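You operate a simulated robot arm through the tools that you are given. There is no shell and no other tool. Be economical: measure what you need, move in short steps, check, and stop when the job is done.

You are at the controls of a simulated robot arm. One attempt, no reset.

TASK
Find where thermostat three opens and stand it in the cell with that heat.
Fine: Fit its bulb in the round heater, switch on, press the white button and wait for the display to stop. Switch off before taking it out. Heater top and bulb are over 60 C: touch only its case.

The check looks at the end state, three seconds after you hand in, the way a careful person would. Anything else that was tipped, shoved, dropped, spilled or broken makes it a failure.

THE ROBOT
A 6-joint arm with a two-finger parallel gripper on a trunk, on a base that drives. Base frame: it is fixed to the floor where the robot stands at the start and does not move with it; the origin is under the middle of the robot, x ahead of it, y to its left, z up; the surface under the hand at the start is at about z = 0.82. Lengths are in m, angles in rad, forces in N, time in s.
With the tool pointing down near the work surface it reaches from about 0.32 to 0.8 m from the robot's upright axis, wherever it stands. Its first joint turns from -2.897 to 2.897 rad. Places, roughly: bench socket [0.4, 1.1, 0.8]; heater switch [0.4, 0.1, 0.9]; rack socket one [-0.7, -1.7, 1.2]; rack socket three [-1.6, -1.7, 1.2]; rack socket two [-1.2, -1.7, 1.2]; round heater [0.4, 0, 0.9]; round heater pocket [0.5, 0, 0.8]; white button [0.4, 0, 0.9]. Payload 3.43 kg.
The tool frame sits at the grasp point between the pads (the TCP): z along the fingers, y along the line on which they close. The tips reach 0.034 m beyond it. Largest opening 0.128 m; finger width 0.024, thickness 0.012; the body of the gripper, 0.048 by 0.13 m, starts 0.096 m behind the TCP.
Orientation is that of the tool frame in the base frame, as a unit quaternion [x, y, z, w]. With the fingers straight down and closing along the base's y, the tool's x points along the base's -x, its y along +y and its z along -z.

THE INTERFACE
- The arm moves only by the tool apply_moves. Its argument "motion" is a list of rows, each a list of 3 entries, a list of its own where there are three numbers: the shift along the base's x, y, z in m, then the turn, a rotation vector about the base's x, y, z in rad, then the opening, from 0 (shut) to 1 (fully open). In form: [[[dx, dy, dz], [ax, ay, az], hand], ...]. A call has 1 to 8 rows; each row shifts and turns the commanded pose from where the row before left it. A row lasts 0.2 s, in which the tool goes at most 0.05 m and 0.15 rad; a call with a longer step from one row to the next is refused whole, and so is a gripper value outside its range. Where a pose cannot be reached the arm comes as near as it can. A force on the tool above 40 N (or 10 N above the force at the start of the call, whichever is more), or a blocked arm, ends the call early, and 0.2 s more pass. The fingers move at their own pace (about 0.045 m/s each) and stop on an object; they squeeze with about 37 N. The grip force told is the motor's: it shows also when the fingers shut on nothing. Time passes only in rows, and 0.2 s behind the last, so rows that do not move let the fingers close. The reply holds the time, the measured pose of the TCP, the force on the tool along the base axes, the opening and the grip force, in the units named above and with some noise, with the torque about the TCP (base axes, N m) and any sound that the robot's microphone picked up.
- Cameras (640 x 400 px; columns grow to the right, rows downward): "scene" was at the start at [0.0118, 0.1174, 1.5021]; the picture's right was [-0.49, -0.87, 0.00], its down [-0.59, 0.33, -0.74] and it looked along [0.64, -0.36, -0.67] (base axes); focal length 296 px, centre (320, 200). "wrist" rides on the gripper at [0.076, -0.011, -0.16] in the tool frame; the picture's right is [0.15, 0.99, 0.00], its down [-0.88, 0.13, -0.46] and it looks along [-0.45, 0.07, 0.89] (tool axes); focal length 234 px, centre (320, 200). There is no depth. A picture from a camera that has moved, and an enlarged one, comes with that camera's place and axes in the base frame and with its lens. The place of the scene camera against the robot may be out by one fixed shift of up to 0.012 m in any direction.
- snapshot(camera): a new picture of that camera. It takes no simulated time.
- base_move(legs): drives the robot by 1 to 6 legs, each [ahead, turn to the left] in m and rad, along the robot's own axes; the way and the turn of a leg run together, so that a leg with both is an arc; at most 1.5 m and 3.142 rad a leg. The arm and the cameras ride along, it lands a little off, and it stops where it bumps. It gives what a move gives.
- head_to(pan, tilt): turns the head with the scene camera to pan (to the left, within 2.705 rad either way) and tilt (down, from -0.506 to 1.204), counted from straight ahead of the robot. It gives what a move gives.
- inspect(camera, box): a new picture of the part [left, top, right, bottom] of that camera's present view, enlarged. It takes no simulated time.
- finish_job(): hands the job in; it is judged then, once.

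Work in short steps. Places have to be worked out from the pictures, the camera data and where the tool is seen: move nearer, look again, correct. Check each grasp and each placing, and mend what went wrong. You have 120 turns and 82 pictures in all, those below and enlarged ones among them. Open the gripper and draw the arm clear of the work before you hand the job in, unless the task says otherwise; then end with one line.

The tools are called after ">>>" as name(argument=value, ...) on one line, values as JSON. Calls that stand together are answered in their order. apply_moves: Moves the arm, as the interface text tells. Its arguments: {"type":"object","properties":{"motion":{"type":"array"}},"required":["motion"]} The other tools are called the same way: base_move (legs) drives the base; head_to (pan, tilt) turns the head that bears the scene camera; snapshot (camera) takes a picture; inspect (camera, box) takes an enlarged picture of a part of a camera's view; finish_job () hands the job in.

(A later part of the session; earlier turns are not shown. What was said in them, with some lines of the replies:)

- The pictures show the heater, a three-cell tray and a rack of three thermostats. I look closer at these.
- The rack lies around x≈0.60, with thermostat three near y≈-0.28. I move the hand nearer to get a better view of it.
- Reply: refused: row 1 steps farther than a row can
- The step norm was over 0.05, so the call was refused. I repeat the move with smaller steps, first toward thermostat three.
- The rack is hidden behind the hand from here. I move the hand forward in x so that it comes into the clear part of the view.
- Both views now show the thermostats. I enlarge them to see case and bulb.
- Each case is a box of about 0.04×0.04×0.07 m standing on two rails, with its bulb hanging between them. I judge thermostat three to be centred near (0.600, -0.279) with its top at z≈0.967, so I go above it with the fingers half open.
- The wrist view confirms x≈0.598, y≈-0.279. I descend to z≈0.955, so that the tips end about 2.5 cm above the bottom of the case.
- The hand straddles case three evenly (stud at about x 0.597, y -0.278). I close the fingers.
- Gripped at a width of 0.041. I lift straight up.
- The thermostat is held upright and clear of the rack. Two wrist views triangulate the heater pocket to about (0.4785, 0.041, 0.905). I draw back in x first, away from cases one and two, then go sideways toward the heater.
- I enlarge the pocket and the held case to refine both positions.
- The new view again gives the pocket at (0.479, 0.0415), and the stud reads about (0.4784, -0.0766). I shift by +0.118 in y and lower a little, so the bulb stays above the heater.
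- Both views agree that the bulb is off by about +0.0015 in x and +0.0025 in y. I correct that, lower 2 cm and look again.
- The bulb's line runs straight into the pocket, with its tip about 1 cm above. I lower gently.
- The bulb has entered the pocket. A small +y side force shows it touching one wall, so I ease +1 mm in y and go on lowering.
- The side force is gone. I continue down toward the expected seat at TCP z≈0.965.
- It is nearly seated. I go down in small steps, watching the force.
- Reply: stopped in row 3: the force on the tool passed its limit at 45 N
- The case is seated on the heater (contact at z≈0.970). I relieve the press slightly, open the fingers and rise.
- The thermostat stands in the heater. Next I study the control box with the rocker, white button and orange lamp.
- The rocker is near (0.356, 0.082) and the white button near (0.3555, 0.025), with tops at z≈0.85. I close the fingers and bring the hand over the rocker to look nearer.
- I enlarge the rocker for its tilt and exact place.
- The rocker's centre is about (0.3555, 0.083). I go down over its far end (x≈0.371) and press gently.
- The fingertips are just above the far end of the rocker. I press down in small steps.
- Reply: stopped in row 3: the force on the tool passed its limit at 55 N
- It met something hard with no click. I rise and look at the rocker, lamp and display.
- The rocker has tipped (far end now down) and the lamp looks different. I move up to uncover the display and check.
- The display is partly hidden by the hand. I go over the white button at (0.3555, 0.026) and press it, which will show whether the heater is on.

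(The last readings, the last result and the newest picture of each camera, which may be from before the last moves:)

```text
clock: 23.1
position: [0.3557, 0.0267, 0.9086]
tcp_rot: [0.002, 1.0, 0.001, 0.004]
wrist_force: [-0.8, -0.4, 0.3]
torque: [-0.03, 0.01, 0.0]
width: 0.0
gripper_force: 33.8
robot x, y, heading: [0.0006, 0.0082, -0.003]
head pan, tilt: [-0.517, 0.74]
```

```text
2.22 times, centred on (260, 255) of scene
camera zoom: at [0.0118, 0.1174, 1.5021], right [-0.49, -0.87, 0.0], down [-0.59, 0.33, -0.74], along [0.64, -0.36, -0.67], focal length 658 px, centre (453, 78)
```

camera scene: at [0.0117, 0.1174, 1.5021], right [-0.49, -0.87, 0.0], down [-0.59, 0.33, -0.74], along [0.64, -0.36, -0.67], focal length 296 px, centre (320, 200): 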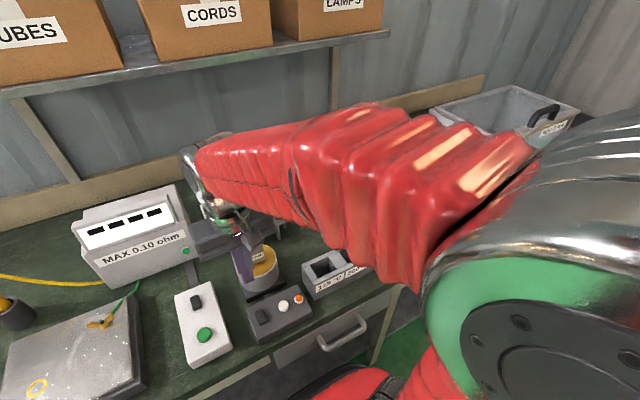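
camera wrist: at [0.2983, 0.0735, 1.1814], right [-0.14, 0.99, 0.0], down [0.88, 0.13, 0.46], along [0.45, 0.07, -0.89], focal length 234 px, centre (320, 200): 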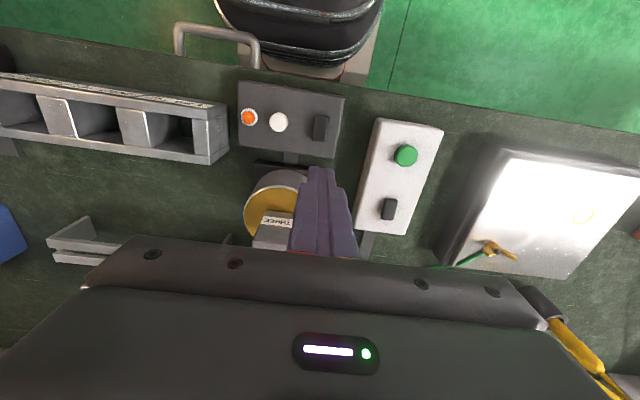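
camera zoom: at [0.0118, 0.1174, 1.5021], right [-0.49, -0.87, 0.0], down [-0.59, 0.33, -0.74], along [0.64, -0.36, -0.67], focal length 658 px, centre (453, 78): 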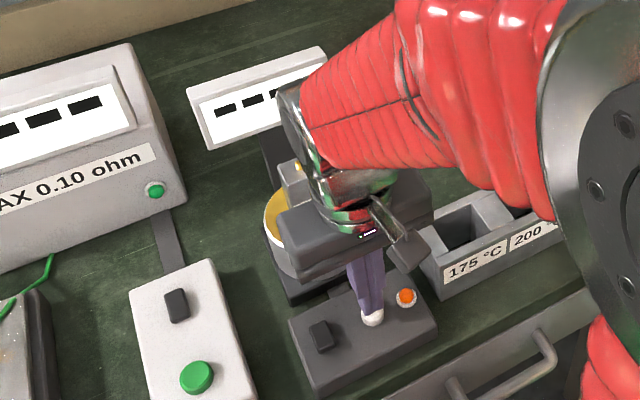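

The fingertips are over the white button. I press down in small steps.

>>> apply_moves(motion=[[[0, 0, -0.006], [0, 0, 0], 0.0], [[0, 0, -0.003], [0, 0, 0], 0.0], [[0, 0, -0.003], [0, 0, 0], 0.0], [[0, 0, -0.003], [0, 0, 0], 0.0], [[0, 0, -0.003], [0, 0, 0], 0.0], [[0, 0, -0.003], [0, 0, 0], 0.0]])

>>> inspect(camera="scene", box=[180, 165, 340, 345])

```text
clock: 24.5
position: [0.3548, 0.0275, 0.8894]
tcp_rot: [0.002, 1.0, 0.001, 0.005]
wrist_force: [-0.2, -1.5, 10.5]
torque: [-0.08, 0.04, 0.0]
width: 0.0
gripper_force: 33.6
robot x, y, heading: [-0.003, 0.0075, -0.002]
head pan, tilt: [-0.517, 0.74]
heard: click
```

```text
2.22 times, centred on (260, 255) of scene
camera zoom: at [0.0117, 0.1173, 1.5021], right [-0.49, -0.87, 0.0], down [-0.59, 0.33, -0.74], along [0.64, -0.36, -0.67], focal length 658 px, centre (453, 78)
```

zoom: 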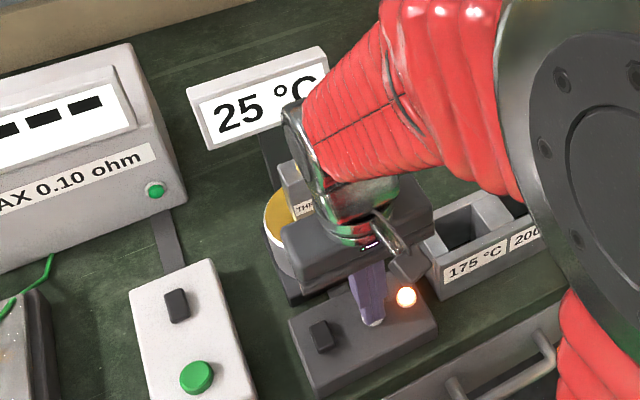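

The button clicked, the display shows 25 °C and the lamp is lit, so the heater is on. I lift off the button and wait, with the hand moved over toward the rocker side.

>>> apply_moves(motion=[[[0, 0, 0.02], [0, 0, 0], 0.0], [[0, 0, 0.03], [0, 0, 0], 0.0], [[0, -0.04, 0.02], [0, 0, 0], 0.0], [[0, -0.04, 0.02], [0, 0, 0], 0.0], [[0, -0.045, 0.01], [0, 0, 0], 0.0], [[0, -0.045, 0], [0, 0, 0], 0.0], [[0, 0, 0], [0, 0, 0], 0.0]])

>>> inspect(camera="scene", box=[180, 165, 340, 345])

```text
clock: 26.1
position: [0.3556, -0.1441, 0.9876]
tcp_rot: [0.001, 1.0, 0.001, 0.004]
wrist_force: [0.0, -1.0, 0.0]
torque: [0.04, 0.03, 0.02]
width: 0.0
gripper_force: 33.3
robot x, y, heading: [-0.0001, 0.0019, -0.004]
head pan, tilt: [-0.517, 0.74]
```

```text
2.22 times, centred on (260, 255) of scene
camera zoom: at [0.0118, 0.1174, 1.5021], right [-0.49, -0.87, 0.0], down [-0.59, 0.33, -0.74], along [0.64, -0.36, -0.67], focal length 658 px, centre (453, 78)
```

zoom: 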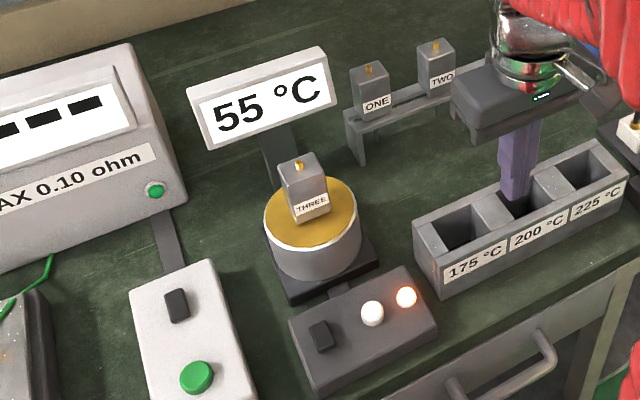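

It climbs about 19 °C per second. I wait.

>>> apply_moves(motion=[[[0, 0, 0.02], [0, 0, 0], 0.0], [[0, 0, 0], [0, 0, 0], 0.0], [[0, 0, 0], [0, 0, 0], 0.0], [[0, 0, 0], [0, 0, 0], 0.0], [[0, 0, 0], [0, 0, 0], 0.0], [[0, 0, 0], [0, 0, 0], 0.0], [[0, 0, 0], [0, 0, 0], 0.0], [[0, 0, 0], [0, 0, 0], 0.0]])

>>> apply_moves(motion=[[[0, 0, 0], [0, 0, 0], 0.0], [[0, 0, 0], [0, 0, 0], 0.0], [[0, 0, 0], [0, 0, 0], 0.0], [[0, 0, 0], [0, 0, 0], 0.0], [[0, 0, 0], [0, 0, 0], 0.0], [[0, 0, 0], [0, 0, 0], 0.0], [[0, 0, 0], [0, 0, 0], 0.0], [[0, 0, 0], [0, 0, 0], 0.0]])

>>> apply_moves(motion=[[[0, 0, 0], [0, 0, 0], 0.0], [[0, 0, 0], [0, 0, 0], 0.0], [[0, 0, 0], [0, 0, 0], 0.0], [[0, 0, 0], [0, 0, 0], 0.0], [[0, 0, 0], [0, 0, 0], 0.0], [[0, 0, 0], [0, 0, 0], 0.0], [[0, 0, 0], [0, 0, 0], 0.0], [[0, 0, 0], [0, 0, 0], 0.0]])

>>> inspect(camera="scene", box=[180, 165, 340, 345])

```text
clock: 27.9
position: [0.3557, -0.1444, 1.0089]
tcp_rot: [0.002, 1.0, 0.001, 0.005]
wrist_force: [-0.3, 0.4, 0.6]
torque: [-0.02, -0.02, 0.02]
width: 0.0
gripper_force: 33.2
robot x, y, heading: [-0.0026, 0.0089, 0.0]
head pan, tilt: [-0.517, 0.74]
```

```text
clock: 29.7
position: [0.3551, -0.1428, 1.0102]
tcp_rot: [0.003, 1.0, 0.001, 0.005]
wrist_force: [0.6, 0.6, -0.3]
torque: [0.0, 0.0, 0.0]
width: 0.0
gripper_force: 33.2
robot x, y, heading: [-0.0003, 0.0072, 0.002]
head pan, tilt: [-0.517, 0.74]
```

```text
clock: 31.5
position: [0.356, -0.1428, 1.0095]
tcp_rot: [0.003, 1.0, 0.001, 0.005]
wrist_force: [0.0, 1.2, 0.6]
torque: [0.01, -0.01, 0.0]
width: 0.0
gripper_force: 33.2
robot x, y, heading: [-0.0022, 0.0083, 0.0]
head pan, tilt: [-0.517, 0.74]
```

```text
2.22 times, centred on (260, 255) of scene
camera zoom: at [0.0118, 0.1174, 1.5021], right [-0.49, -0.87, 0.0], down [-0.59, 0.33, -0.74], along [0.64, -0.36, -0.67], focal length 658 px, centre (453, 78)
```

zoom: 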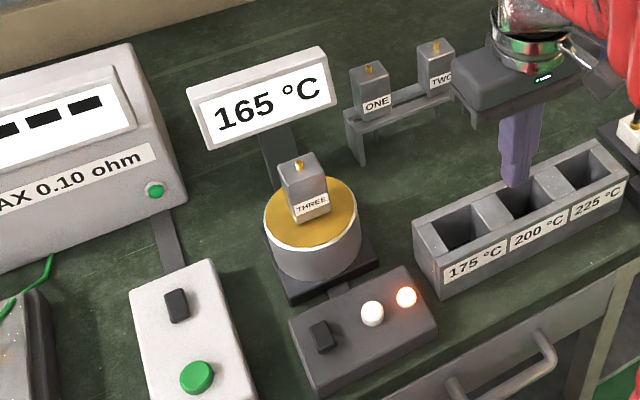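

165 °C and rising. I wait about four seconds more.

>>> apply_moves(motion=[[[0, 0, 0], [0, 0, 0], 0.0], [[0, 0, 0], [0, 0, 0], 0.0], [[0, 0, 0], [0, 0, 0], 0.0], [[0, 0, 0], [0, 0, 0], 0.0], [[0, 0, 0], [0, 0, 0], 0.0], [[0, 0, 0], [0, 0, 0], 0.0], [[0, 0, 0], [0, 0, 0], 0.0], [[0, 0, 0], [0, 0, 0], 0.0]])

>>> apply_moves(motion=[[[0, 0, 0], [0, 0, 0], 0.0], [[0, 0, 0], [0, 0, 0], 0.0], [[0, 0, 0], [0, 0, 0], 0.0], [[0, 0, 0], [0, 0, 0], 0.0], [[0, 0, 0], [0, 0, 0], 0.0], [[0, 0, 0], [0, 0, 0], 0.0], [[0, 0, 0], [0, 0, 0], 0.0], [[0, 0, 0], [0, 0, 0], 0.0]])

>>> inspect(camera="scene", box=[180, 165, 340, 345])

```text
clock: 33.3
position: [0.3549, -0.1436, 1.009]
tcp_rot: [0.003, 1.0, 0.001, 0.004]
wrist_force: [0.2, -0.4, -0.6]
torque: [0.0, -0.01, 0.01]
width: 0.0
gripper_force: 33.3
robot x, y, heading: [0.0012, 0.0051, 0.005]
head pan, tilt: [-0.517, 0.74]
```

```text
clock: 35.1
position: [0.3562, -0.1434, 1.0094]
tcp_rot: [0.002, 1.0, 0.001, 0.004]
wrist_force: [-0.5, 0.4, 0.1]
torque: [0.01, 0.0, -0.02]
width: 0.0
gripper_force: 33.3
robot x, y, heading: [-0.0027, 0.0091, 0.0]
head pan, tilt: [-0.517, 0.74]
```

```text
2.22 times, centred on (260, 255) of scene
camera zoom: at [0.0118, 0.1174, 1.5021], right [-0.49, -0.87, 0.0], down [-0.59, 0.33, -0.74], along [0.64, -0.36, -0.67], focal length 658 px, centre (453, 78)
```

zoom: 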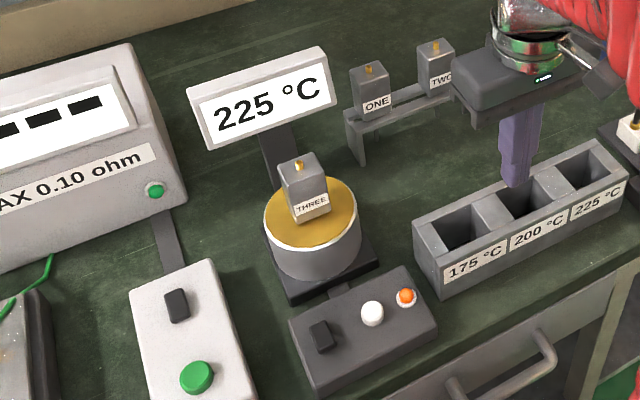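

It shows 225 °C with the lamp out, so it seems stopped. I move to the rocker's near end to switch off, checking the display once more on the way.

>>> apply_moves(motion=[[[-0.005, 0.045, 0.01], [0, 0, 0], 0.0], [[-0.005, 0.045, 0.01], [0, 0, 0], 0.0], [[-0.006, 0.045, 0], [0, 0, 0], 0.0], [[0, 0.045, 0], [0, 0, 0], 0.0], [[0, 0.045, 0], [0, 0, 0], 0.0], [[0, 0, -0.04], [0, 0, 0], 0.0], [[0, 0, -0.04], [0, 0, 0], 0.0], [[0, 0, 0], [0, 0, 0], 0.0]])

>>> inspect(camera="scene", box=[180, 165, 340, 345])

>>> inspect(camera="wrist", box=[230, 60, 390, 200])

```text
clock: 36.9
position: [0.3404, 0.0832, 0.9501]
tcp_rot: [0.004, 1.0, 0.001, 0.004]
wrist_force: [-0.3, -0.1, -0.7]
torque: [-0.01, -0.04, 0.01]
width: 0.0
gripper_force: 33.0
robot x, y, heading: [0.0011, 0.0082, 0.0]
head pan, tilt: [-0.517, 0.74]
```

```text
2.22 times, centred on (260, 255) of scene
camera zoom: at [0.0117, 0.1174, 1.5021], right [-0.49, -0.87, 0.0], down [-0.59, 0.33, -0.74], along [0.64, -0.36, -0.67], focal length 658 px, centre (453, 78)
```

zoom: 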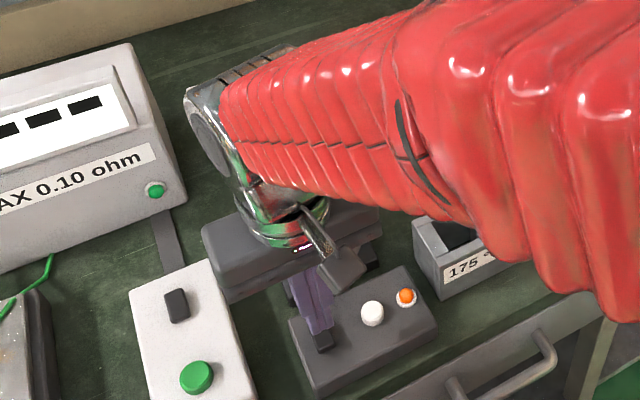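

```text
2.86 times, centred on (310, 130) of wrist
camera zoom: at [0.2624, 0.0719, 1.1096], right [-0.14, 0.99, 0.0], down [0.88, 0.13, 0.46], along [0.46, 0.07, -0.89], focal length 669 px, centre (349, 400)
```

zoom: 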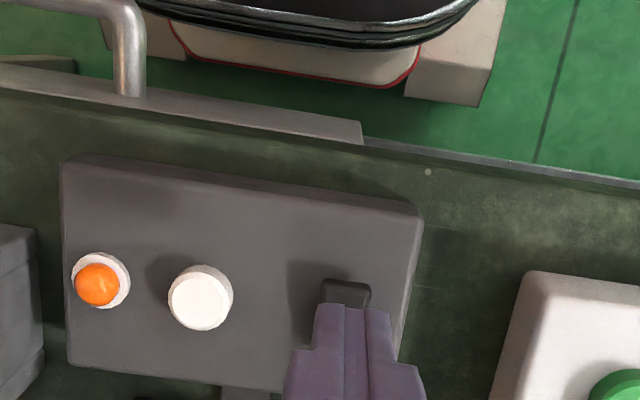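

The lamp stays out, so the run has ended. The fingertips are over the rocker's near end, and I press down.

>>> apply_moves(motion=[[[0, 0, -0.03], [0, 0, 0], 0.0], [[0, 0, -0.015], [0, 0, 0], 0.0], [[0, 0, -0.005], [0, 0, 0], 0.0], [[0, 0, -0.004], [0, 0, 0], 0.0], [[0, 0, -0.004], [0, 0, 0], 0.0], [[0, 0, -0.004], [0, 0, 0], 0.0]])

```text
clock: 38.1
position: [0.3388, 0.0815, 0.8945]
tcp_rot: [0.002, 1.0, 0.0, 0.004]
wrist_force: [-4.9, -0.4, 7.7]
torque: [-0.05, 0.09, -0.01]
width: 0.0001
gripper_force: 32.8
robot x, y, heading: [-0.0013, 0.0094, 0.002]
head pan, tilt: [-0.517, 0.74]
stopped in row 6: the force on the tool passed its limit at 58 N (the readings are from after the stop); the commanded pose is now the measured one
```

I rise, move aside and check the rocker and the display.

>>> apply_moves(motion=[[[0, 0, 0.03], [0, 0, 0], 0.0], [[0, 0, 0.04], [0, 0, 0], 0.0], [[0, -0.04, 0.03], [0, 0, 0], 0.0], [[0, -0.045, 0.02], [0, 0, 0], 0.0], [[0, -0.045, 0.01], [0, 0, 0], 0.0], [[0, -0.045, 0], [0, 0, 0], 0.3], [[0, -0.045, 0], [0, 0, 0], 0.58], [[0, 0, 0], [0, 0, 0], 0.58]])

>>> inspect(camera="scene", box=[180, 165, 340, 345])

>>> inspect(camera="scene", box=[240, 275, 320, 345])

```text
clock: 39.9
position: [0.3412, -0.1371, 1.0263]
tcp_rot: [0.002, 1.0, 0.001, 0.006]
wrist_force: [-1.0, 0.0, 0.4]
torque: [0.0, 0.01, 0.02]
width: 0.067
gripper_force: 0.0
robot x, y, heading: [0.0021, 0.0106, -0.004]
head pan, tilt: [-0.517, 0.74]
```

```text
2.22 times, centred on (260, 255) of scene
camera zoom: at [0.0117, 0.1174, 1.5021], right [-0.49, -0.87, 0.0], down [-0.59, 0.33, -0.74], along [0.64, -0.36, -0.67], focal length 658 px, centre (453, 78)
```

zoom: 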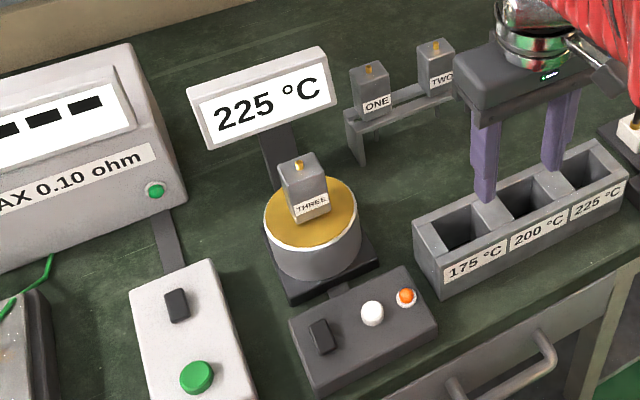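

```text
5.71 times, centred on (280, 310) of scene
camera zoom: at [0.0117, 0.1174, 1.5021], right [-0.49, -0.87, 0.0], down [-0.59, 0.33, -0.74], along [0.64, -0.36, -0.67], focal length 1691 px, centre (549, -429)
```

zoom: 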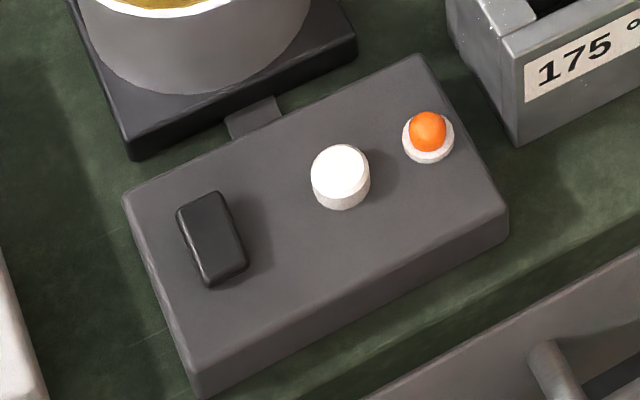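

The rocker is back in its off position and the display holds 225 °C, so the target is the 225 cell. I look into the cells.

>>> snapshot(camera="wrist")

>>> inspect(camera="scene", box=[290, 210, 420, 310])

```text
32 pictures are left
camera wrist: at [0.2634, -0.149, 1.186], right [-0.14, 0.99, 0.0], down [0.88, 0.13, 0.47], along [0.46, 0.07, -0.88], focal length 234 px, centre (320, 200)
```

wrist: 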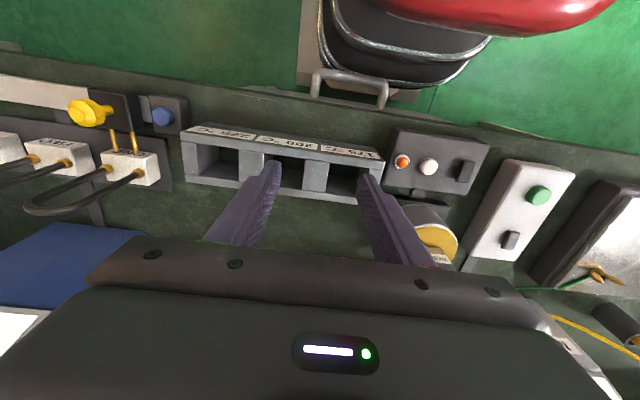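

```text
4.00 times, centred on (355, 260) of scene
camera zoom: at [0.0117, 0.1174, 1.5021], right [-0.49, -0.87, 0.0], down [-0.59, 0.33, -0.74], along [0.64, -0.36, -0.67], focal length 1184 px, centre (180, -40)
```

zoom: 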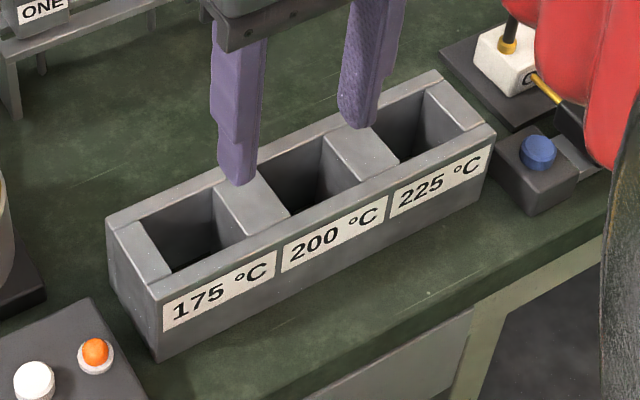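

I move over the 225 cell to see its inside and measure it before fetching the thermostat.

>>> apply_moves(motion=[[[0.01, -0.045, 0.01], [0, 0, 0], 0.58], [[0.01, -0.045, 0.01], [0, 0, 0], 0.58], [[0.01, -0.045, 0.01], [0, 0, 0], 0.58], [[0.01, 0, 0.02], [0, 0, 0], 0.58], [[0, 0, 0], [0, 0, 0], 0.58]])

>>> inspect(camera="wrist", box=[240, 60, 440, 200])

>>> inspect(camera="scene", box=[290, 210, 420, 310])

```text
clock: 41.1
position: [0.3817, -0.272, 1.0755]
tcp_rot: [0.003, 1.0, 0.001, 0.006]
wrist_force: [0.1, 0.5, 0.6]
torque: [0.0, 0.0, 0.0]
width: 0.0743
gripper_force: 0.1
robot x, y, heading: [0.0009, 0.0075, 0.004]
head pan, tilt: [-0.517, 0.74]
```

```text
2.86 times, centred on (340, 130) of wrist
camera zoom: at [0.3028, -0.2838, 1.2351], right [-0.14, 0.99, 0.0], down [0.88, 0.13, 0.47], along [0.46, 0.07, -0.88], focal length 669 px, centre (263, 400)
```

zoom: 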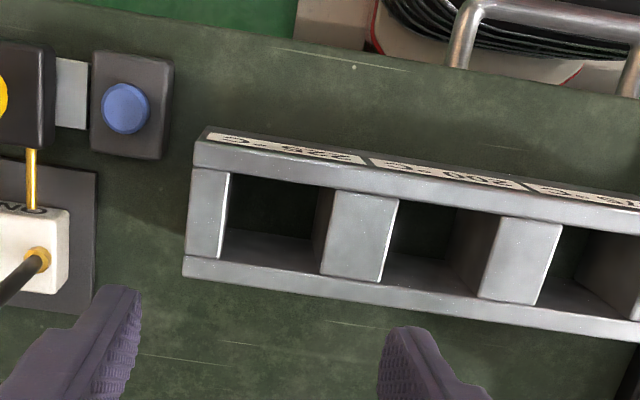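

```text
4.00 times, centred on (355, 260) of scene
camera zoom: at [0.0118, 0.1173, 1.5021], right [-0.49, -0.87, 0.0], down [-0.59, 0.33, -0.74], along [0.64, -0.36, -0.67], focal length 1184 px, centre (180, -40)
```

zoom: 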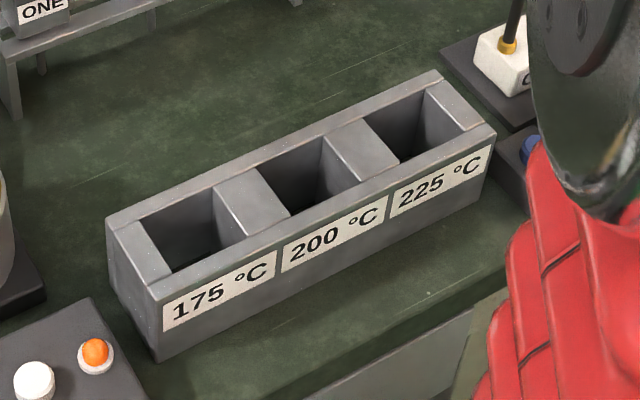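

The cell opening is about 0.052 (y) by 0.042 (x), with its rim at z≈0.907 and its centre near (0.378, -0.265). The case fits but the fingers will not, so I will re-grip about 1 cm higher. I go back above the heater.

>>> apply_moves(motion=[[[0.03, 0.035, 0.01], [0, 0, 0], 0.58], [[0.03, 0.035, 0.005], [0, 0, 0], 0.58], [[0.03, 0.035, 0], [0, 0, 0], 0.58], [[0.0083, 0.045, 0], [0, 0, 0], 0.58], [[0, 0.045, 0], [0, 0, 0], 0.58], [[0, 0.045, 0], [0, 0, 0], 0.58], [[0, 0.045, 0], [0, 0, 0], 0.58], [[0, 0.03, 0], [0, 0, 0], 0.58]])

>>> inspect(camera="wrist", box=[220, 60, 420, 220])

```text
clock: 42.9
position: [0.481, 0.0416, 1.0884]
tcp_rot: [0.002, 1.0, 0.002, 0.006]
wrist_force: [0.5, 0.2, 0.6]
torque: [0.0, -0.01, 0.03]
width: 0.0739
gripper_force: 0.1
robot x, y, heading: [0.0003, 0.0036, -0.003]
head pan, tilt: [-0.517, 0.74]
```

```text
2.50 times, centred on (320, 140) of wrist
camera zoom: at [0.4024, 0.0293, 1.2488], right [-0.14, 0.99, 0.0], down [0.88, 0.13, 0.47], along [0.46, 0.07, -0.88], focal length 585 px, centre (320, 350)
```

zoom: 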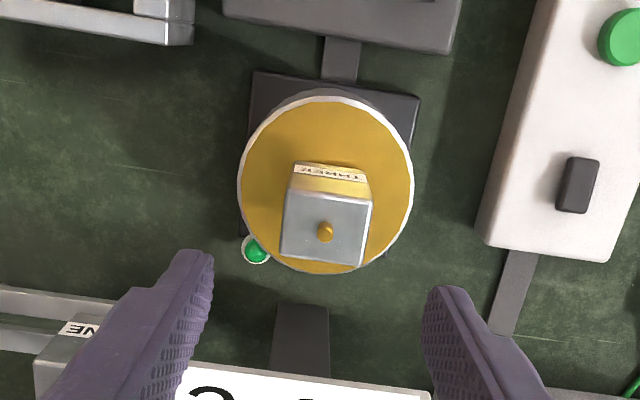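

The case stands upright at about (0.479, 0.0435). I take out the tool's small accumulated tilt, descend with the higher grip (TCP z≈0.981) and close.

>>> apply_moves(motion=[[[-0.001, 0.0015, -0.02], [0, 0.012, 0], 0.58], [[0, 0, -0.035], [0, 0, 0], 0.58], [[0, 0, -0.035], [0, 0, 0], 0.58], [[0, 0, -0.017], [0, 0, 0], 0.58], [[0, 0, 0], [0, 0, 0], 0.58]])

>>> inspect(camera="scene", box=[200, 180, 320, 300])

>>> inspect(camera="wrist", box=[220, 80, 420, 240])

```text
clock: 44.1
position: [0.478, 0.0424, 0.9833]
tcp_rot: [0.003, 1.0, 0.001, 0.0]
wrist_force: [1.0, -0.6, 0.2]
torque: [0.04, 0.0, 0.01]
width: 0.0742
gripper_force: 0.0
robot x, y, heading: [-0.0001, 0.006, -0.001]
head pan, tilt: [-0.517, 0.74]
```

```text
3.33 times, centred on (260, 240) of scene
camera zoom: at [0.0119, 0.1174, 1.5021], right [-0.49, -0.87, 0.0], down [-0.59, 0.33, -0.74], along [0.64, -0.36, -0.67], focal length 986 px, centre (520, 67)
```

zoom: 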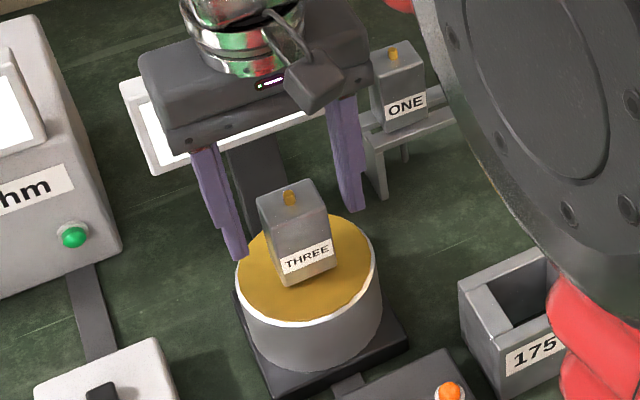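

```text
2.50 times, centred on (320, 160) of wrist
camera zoom: at [0.4018, 0.0315, 1.1438], right [-0.14, 0.99, 0.0], down [0.88, 0.13, 0.46], along [0.45, 0.07, -0.89], focal length 585 px, centre (320, 300)
```

zoom: 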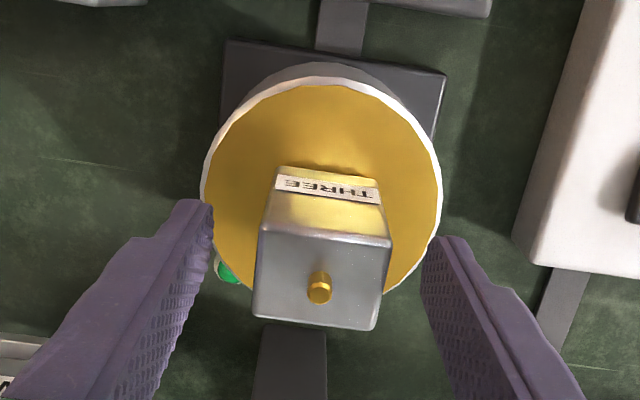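

The case is centred between the fingers and the tips are well above the hot top. I close and lift.

>>> apply_moves(motion=[[[0, 0, 0], [0, 0, 0], 0.2], [[0, 0, 0], [0, 0, 0], 0.1], [[0, 0, 0], [0, 0, 0], 0.1], [[0, 0, 0], [0, 0, 0], 0.1], [[0, 0, 0.01], [0, 0, 0], 0.1], [[0, 0, 0.02], [0, 0, 0], 0.1], [[0, 0, 0.02], [0, 0, 0], 0.1]])

```text
clock: 45.7
position: [0.477, 0.043, 1.034]
tcp_rot: [0.002, 1.0, 0.001, -0.001]
wrist_force: [3.3, 0.6, -1.5]
torque: [0.0, -0.42, 0.0]
width: 0.0411
gripper_force: 37.4
robot x, y, heading: [0.0001, 0.0095, -0.0]
head pan, tilt: [-0.517, 0.74]
```

A +x side force shows the bulb rubbing on the pocket's -x wall. I ease +1.5 mm in x and keep lifting.

>>> apply_moves(motion=[[[0.0015, 0, 0], [0, 0, 0], 0.1], [[0, 0, 0.02], [0, 0, 0], 0.1], [[0, 0, 0.03], [0, 0, 0], 0.1], [[0, 0, 0.03], [0, 0, 0], 0.1], [[0, 0, 0], [0, 0, 0], 0.1]])

>>> inspect(camera="scene", box=[200, 160, 320, 300])

```text
clock: 46.9
position: [0.4829, 0.0437, 1.1137]
tcp_rot: [0.002, 1.0, 0.0, 0.0]
wrist_force: [-0.4, -0.3, -1.1]
torque: [-0.03, -0.03, -0.02]
width: 0.0413
gripper_force: 37.2
robot x, y, heading: [-0.0002, 0.012, 0.001]
head pan, tilt: [-0.517, 0.74]
```

```text
2.86 times, centred on (260, 230) of scene
camera zoom: at [0.0119, 0.1174, 1.5021], right [-0.49, -0.87, 0.0], down [-0.59, 0.33, -0.74], along [0.64, -0.36, -0.67], focal length 846 px, centre (491, 114)
```

zoom: 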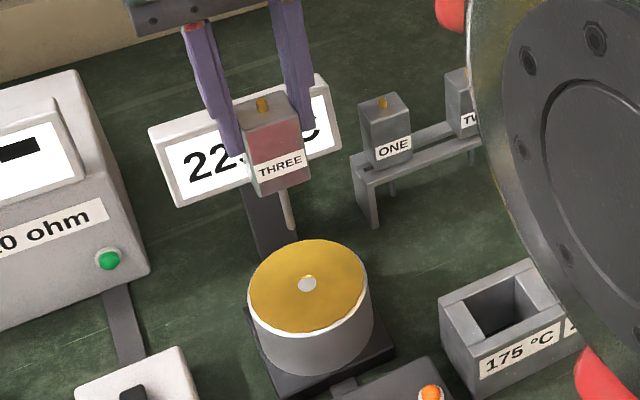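

The bulb is free of the heater. I carry the thermostat to above the 225 cell.

>>> apply_moves(motion=[[[-0.014, -0.044, 0], [0, 0, 0], 0.1], [[-0.015, -0.044, 0], [0, 0, 0], 0.1], [[-0.015, -0.044, 0], [0, 0, 0], 0.1], [[-0.015, -0.044, 0], [0, 0, 0], 0.1], [[-0.015, -0.044, 0], [0, 0, 0], 0.1], [[-0.015, -0.044, 0], [0, 0, 0], 0.1], [[-0.015, -0.044, 0], [0, 0, 0], 0.1], [[0, 0, 0], [0, 0, 0], 0.1]])

>>> inspect(camera="wrist", box=[220, 60, 440, 240])

>>> inspect(camera="scene", box=[280, 170, 440, 310])

```text
clock: 48.7
position: [0.3734, -0.2658, 1.116]
tcp_rot: [0.002, 1.0, 0.001, 0.001]
wrist_force: [-0.2, -0.9, -0.3]
torque: [0.0, -0.01, -0.01]
width: 0.041
gripper_force: 37.7
robot x, y, heading: [-0.0001, 0.0086, 0.001]
head pan, tilt: [-0.517, 0.74]
```

```text
2.22 times, centred on (330, 150) of wrist
camera zoom: at [0.2979, -0.277, 1.2754], right [-0.14, 0.99, 0.0], down [0.88, 0.13, 0.46], along [0.45, 0.07, -0.89], focal length 520 px, centre (298, 311)
```

zoom: 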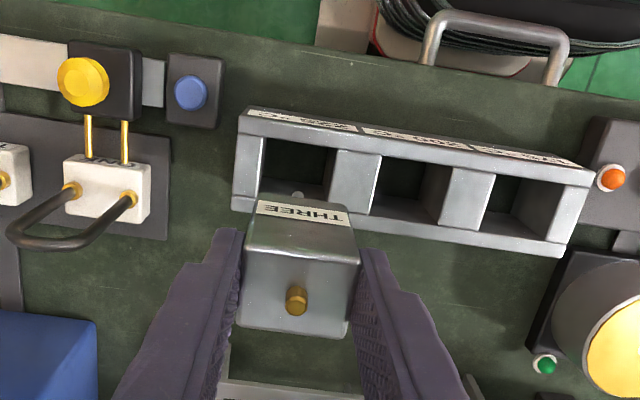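

```text
2.86 times, centred on (360, 240) of scene
camera zoom: at [0.0118, 0.1173, 1.5021], right [-0.49, -0.87, 0.0], down [-0.59, 0.33, -0.74], along [0.64, -0.36, -0.67], focal length 846 px, centre (206, 86)
```

zoom: 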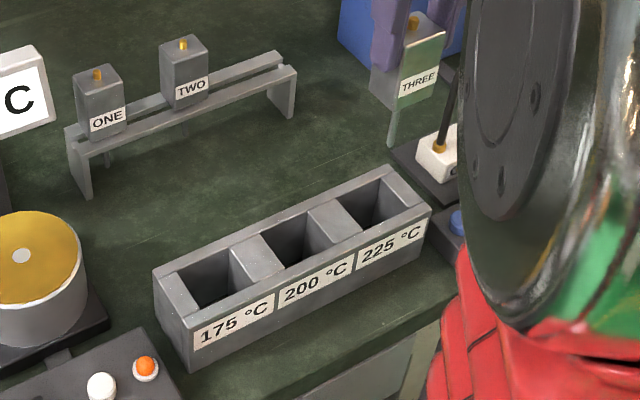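

In y the case is aligned with the cell, and in x it needs about +0.005. I correct that, lower until the bulb is just above the rim, and look.

>>> apply_moves(motion=[[[0.005, 0, -0.02], [0, 0, 0], 0.1], [[0, 0, -0.03], [0, 0, 0], 0.1], [[0, 0, -0.01], [0, 0, 0], 0.1], [[0, 0, 0], [0, 0, 0], 0.1]])

>>> inspect(camera="wrist", box=[220, 60, 420, 220])

>>> inspect(camera="scene", box=[340, 190, 440, 290])

```text
clock: 49.7
position: [0.3806, -0.2648, 1.0541]
tcp_rot: [0.002, 1.0, 0.001, 0.0]
wrist_force: [0.7, 0.2, -1.2]
torque: [-0.03, 0.02, 0.01]
width: 0.0411
gripper_force: 37.1
robot x, y, heading: [-0.0009, 0.0071, -0.001]
head pan, tilt: [-0.517, 0.74]
```

```text
2.50 times, centred on (320, 140) of wrist
camera zoom: at [0.3037, -0.275, 1.2147], right [-0.14, 0.99, 0.0], down [0.88, 0.13, 0.46], along [0.45, 0.07, -0.89], focal length 585 px, centre (320, 350)
```

zoom: 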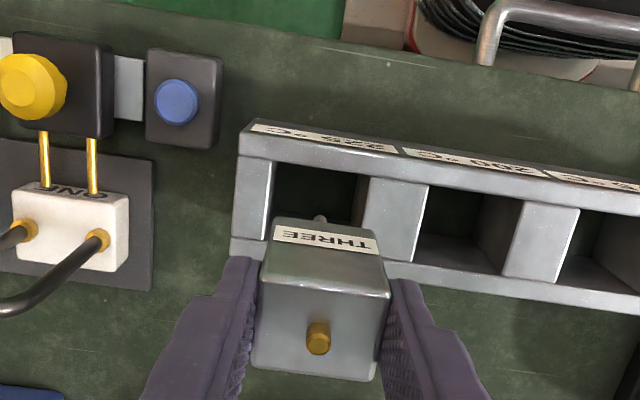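

```text
4.00 times, centred on (390, 240) of scene
camera zoom: at [0.0118, 0.1173, 1.5021], right [-0.49, -0.87, 0.0], down [-0.59, 0.33, -0.74], along [0.64, -0.36, -0.67], focal length 1184 px, centre (40, 40)
```

zoom: 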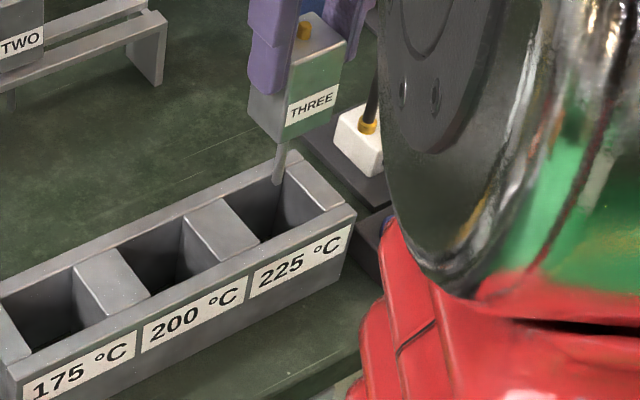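

By the wrist view the bulb and case sit within 1 mm of the cell centre (0.379, -0.2645). I lower until the case bottom is just above the rim, then check.

>>> apply_moves(motion=[[[0, 0, -0.02], [0, 0, 0], 0.1], [[0, 0, -0.02], [0, 0, 0], 0.1], [[0, 0, -0.016], [0, 0, 0], 0.1], [[0, 0, 0], [0, 0, 0], 0.1]])

>>> inspect(camera="wrist", box=[240, 60, 400, 200])

>>> inspect(camera="scene", box=[350, 190, 430, 280])

```text
clock: 50.7
position: [0.3807, -0.264, 0.9975]
tcp_rot: [0.002, 1.0, 0.001, 0.0]
wrist_force: [-0.6, -0.5, -1.3]
torque: [0.0, 0.0, 0.01]
width: 0.0409
gripper_force: 36.9
robot x, y, heading: [0.0007, 0.011, 0.002]
head pan, tilt: [-0.517, 0.74]
```

```text
2.86 times, centred on (320, 130) of wrist
camera zoom: at [0.3045, -0.2757, 1.1585], right [-0.14, 0.99, 0.0], down [0.88, 0.13, 0.46], along [0.45, 0.07, -0.89], focal length 669 px, centre (320, 400)
```

zoom: 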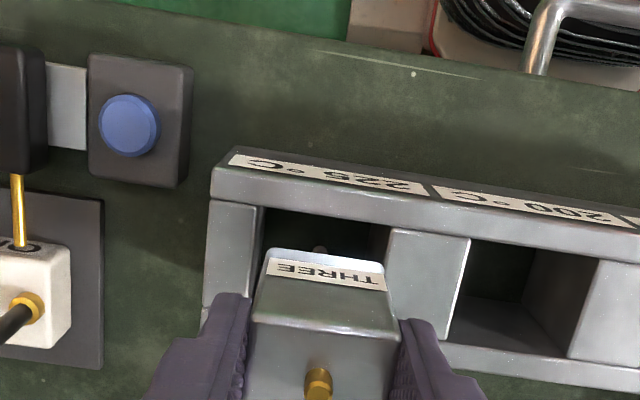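

```text
4.44 times, centred on (390, 235) of scene
camera zoom: at [0.0119, 0.1173, 1.5021], right [-0.49, -0.87, 0.0], down [-0.59, 0.33, -0.74], along [0.64, -0.36, -0.67], focal length 1315 px, centre (9, 44)
```

zoom: 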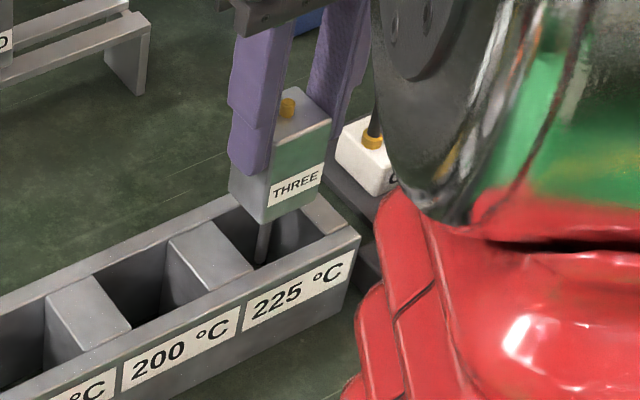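

The case is centred over the opening. I lower it in slowly, watching the force.

>>> apply_moves(motion=[[[0, 0, -0.01], [0, 0, 0], 0.1], [[0, 0, -0.006], [0, 0, 0], 0.1], [[0, 0, -0.006], [0, 0, 0], 0.1], [[0, 0, -0.006], [0, 0, 0], 0.1], [[0, 0, 0], [0, 0, 0], 0.1]])

>>> inspect(camera="scene", box=[350, 190, 430, 280])

```text
clock: 51.9
position: [0.3804, -0.2655, 0.9688]
tcp_rot: [0.002, 1.0, 0.001, 0.0]
wrist_force: [-0.3, 0.7, -0.4]
torque: [-0.01, 0.03, -0.05]
width: 0.0409
gripper_force: 37.5
robot x, y, heading: [0.0024, 0.0038, 0.003]
head pan, tilt: [-0.517, 0.74]
```

```text
4.44 times, centred on (390, 235) of scene
camera zoom: at [0.0119, 0.1173, 1.5021], right [-0.49, -0.87, 0.0], down [-0.59, 0.33, -0.74], along [0.64, -0.36, -0.67], focal length 1315 px, centre (9, 44)
```

zoom: 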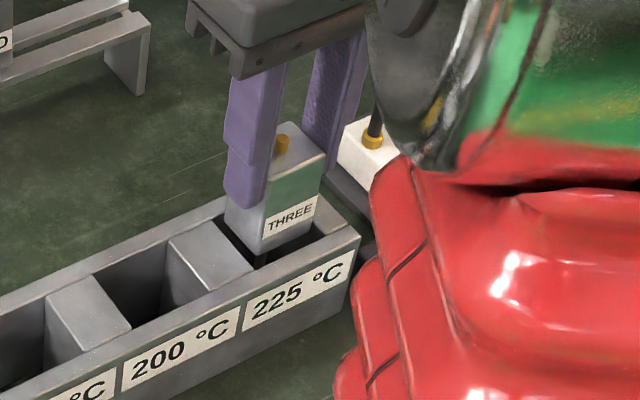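

No contact, and the case bottom is entering. I keep going in small steps, with TCP not below about 0.947 to keep the fingertips off the rim.

>>> apply_moves(motion=[[[0, 0, -0.005], [0, 0, 0], 0.1], [[0, 0, -0.004], [0, 0, 0], 0.1], [[0, 0, -0.003], [0, 0, 0], 0.1], [[0, 0, -0.003], [0, 0, 0], 0.1], [[0, 0, -0.002], [0, 0, 0], 0.1], [[0, 0, 0], [0, 0, 0], 0.1]])

>>> inspect(camera="scene", box=[350, 190, 430, 280])

>>> inspect(camera="wrist", box=[240, 80, 400, 220])

```text
clock: 53.3
position: [0.3801, -0.2645, 0.9528]
tcp_rot: [0.002, 1.0, 0.0, 0.0]
wrist_force: [2.2, 1.8, 29.8]
torque: [0.18, -0.43, -0.02]
width: 0.0413
gripper_force: 37.3
robot x, y, heading: [-0.0015, 0.0089, -0.001]
head pan, tilt: [-0.517, 0.74]
```

```text
4.44 times, centred on (390, 235) of scene
camera zoom: at [0.0114, 0.1176, 1.5021], right [-0.49, -0.87, 0.0], down [-0.59, 0.33, -0.74], along [0.64, -0.36, -0.67], focal length 1315 px, centre (9, 44)
```

zoom: 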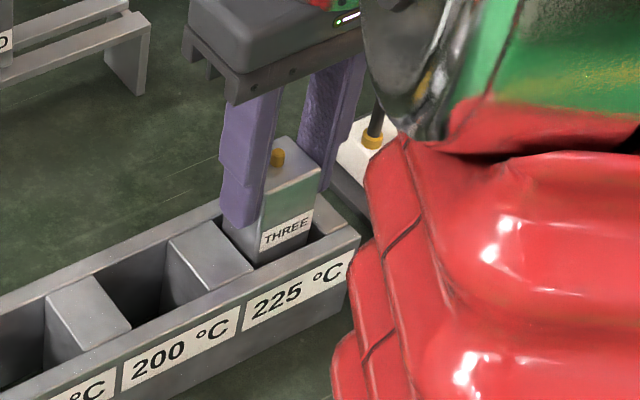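

```text
2.86 times, centred on (320, 150) of wrist
camera zoom: at [0.3038, -0.2757, 1.1131], right [-0.14, 0.99, 0.0], down [0.88, 0.13, 0.46], along [0.45, 0.07, -0.89], focal length 669 px, centre (320, 343)
```

zoom: 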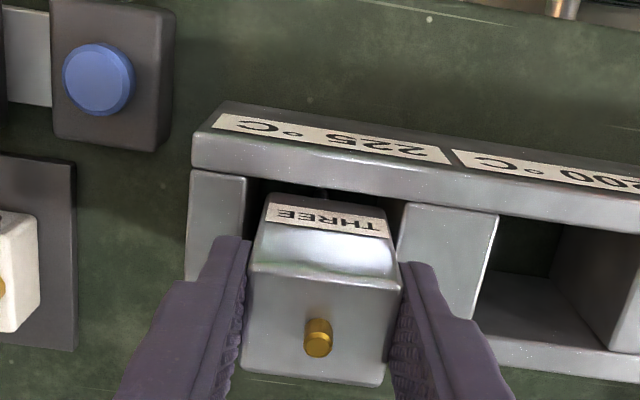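

Contact with 30 N at z≈0.953 is the bulb resting on the bottom, with the case lower part inside the cell. I relieve the push, open, and rise straight up.

>>> apply_moves(motion=[[[0, 0, 0.001], [0, 0, 0], 0.1], [[0, 0, 0.0005], [0, 0, 0], 0.1], [[0, 0, 0], [0, 0, 0], 0.4], [[0, 0, 0], [0, 0, 0], 0.58], [[0, 0, 0], [0, 0, 0], 0.58], [[0, 0, 0.03], [0, 0, 0], 0.58], [[0, 0, 0.04], [0, 0, 0], 0.58], [[0, 0, 0.04], [0, 0, 0], 0.58]])

>>> inspect(camera="scene", box=[350, 190, 430, 280])

>>> snapshot(camera="wrist")

```text
clock: 55.1
position: [0.3822, -0.2641, 1.0642]
tcp_rot: [0.002, 1.0, 0.0, -0.001]
wrist_force: [-0.3, 0.1, -0.2]
torque: [0.01, 0.02, -0.02]
width: 0.0742
gripper_force: 0.1
robot x, y, heading: [-0.0019, 0.0087, -0.005]
head pan, tilt: [-0.517, 0.74]
```

```text
4.44 times, centred on (390, 235) of scene
camera zoom: at [0.0119, 0.1174, 1.5021], right [-0.49, -0.87, 0.0], down [-0.59, 0.33, -0.74], along [0.64, -0.36, -0.67], focal length 1315 px, centre (9, 44)
```

zoom: 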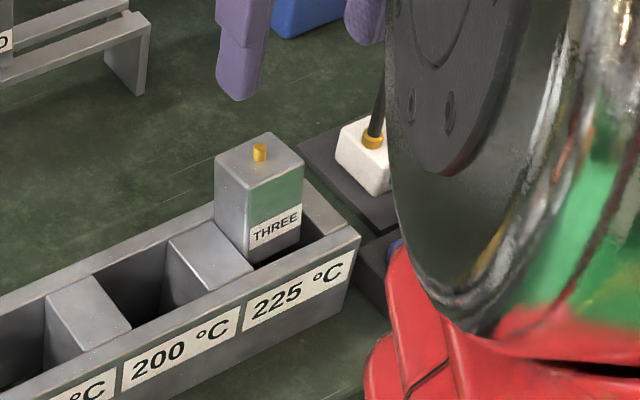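

```text
14 pictures are left
camera wrist: at [0.3052, -0.276, 1.2246], right [-0.14, 0.99, 0.0], down [0.88, 0.13, 0.46], along [0.45, 0.07, -0.89], focal length 234 px, centre (320, 200)
```

wrist: 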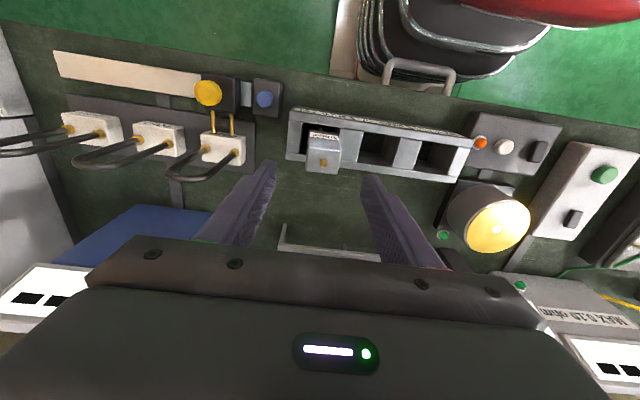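

The thermostat stands in the 225 cell, leaning slightly on the wall. I draw the arm back and up, let time pass, and check the final state.

>>> apply_moves(motion=[[[0, 0.0, 0.045], [0, 0, 0], 0.58], [[0, 0.04, 0.025], [0, 0, 0], 0.8], [[0, 0.045, 0.01], [0, 0, 0], 1], [[0, 0.045, 0.01], [0, 0, 0], 1], [[0, 0.045, 0.01], [0, 0, 0], 1], [[0, 0, 0.04], [0, 0, 0], 1], [[0, 0, 0], [0, 0, 0], 1], [[0, 0, 0], [0, 0, 0], 1]])

>>> snapshot(camera="scene")

>>> inspect(camera="scene", box=[230, 170, 430, 345])

>>> inspect(camera="wrist", box=[160, 80, 420, 240])

```text
clock: 56.9
position: [0.3806, -0.0887, 1.2036]
tcp_rot: [0.002, 1.0, 0.0, 0.001]
wrist_force: [-0.2, -0.5, -0.9]
torque: [0.03, -0.01, 0.03]
width: 0.128
gripper_force: 0.0
robot x, y, heading: [-0.0031, 0.0065, 0.002]
head pan, tilt: [-0.517, 0.74]
```

```text
13 pictures are left
camera scene: at [0.0117, 0.1174, 1.5021], right [-0.49, -0.87, 0.0], down [-0.59, 0.33, -0.74], along [0.64, -0.36, -0.67], focal length 296 px, centre (320, 200)
```

scene: 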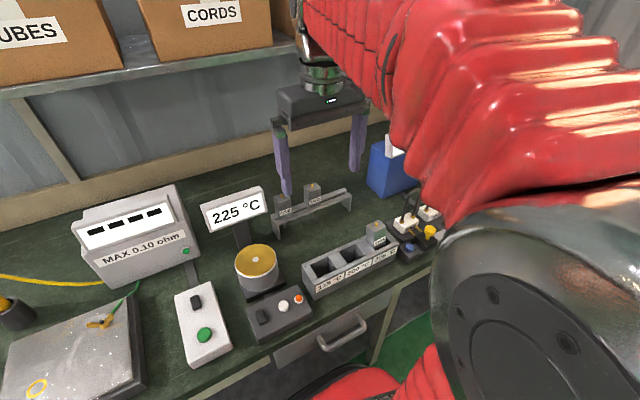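

```text
2.29 times, centred on (330, 258) of scene
camera zoom: at [0.0117, 0.1174, 1.5021], right [-0.49, -0.87, 0.0], down [-0.59, 0.33, -0.74], along [0.64, -0.36, -0.67], focal length 676 px, centre (297, 69)
```

zoom: 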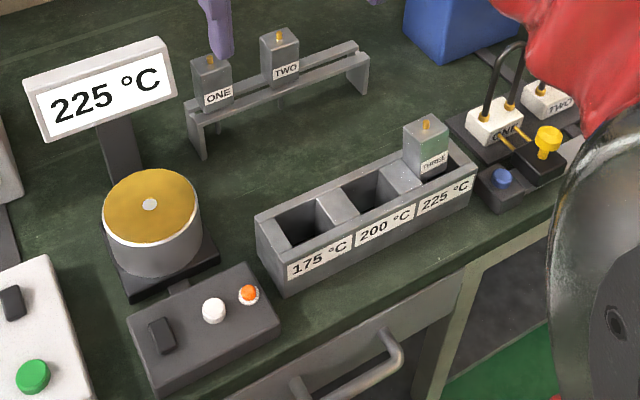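

```text
2.46 times, centred on (290, 160) of wrist
camera zoom: at [0.304, -0.1006, 1.3643], right [-0.14, 0.99, 0.0], down [0.88, 0.13, 0.46], along [0.45, 0.07, -0.89], focal length 576 px, centre (394, 298)
```

zoom: 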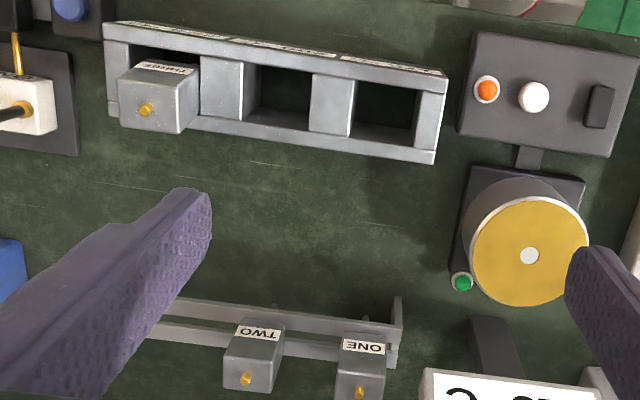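

Thermostat three stands in the 225 °C cell, the heater is switched off, nothing else has been disturbed, and the gripper is open and clear. I hand in.

>>> finish_job()

```text
The job is handed in.
```

Thermostat three opened at 225 °C and now stands in the 225 °C cell, leaning slightly against the cell wall. The heater is switched off, nothing else on the bench looks disturbed, and the arm is clear with the gripper open.
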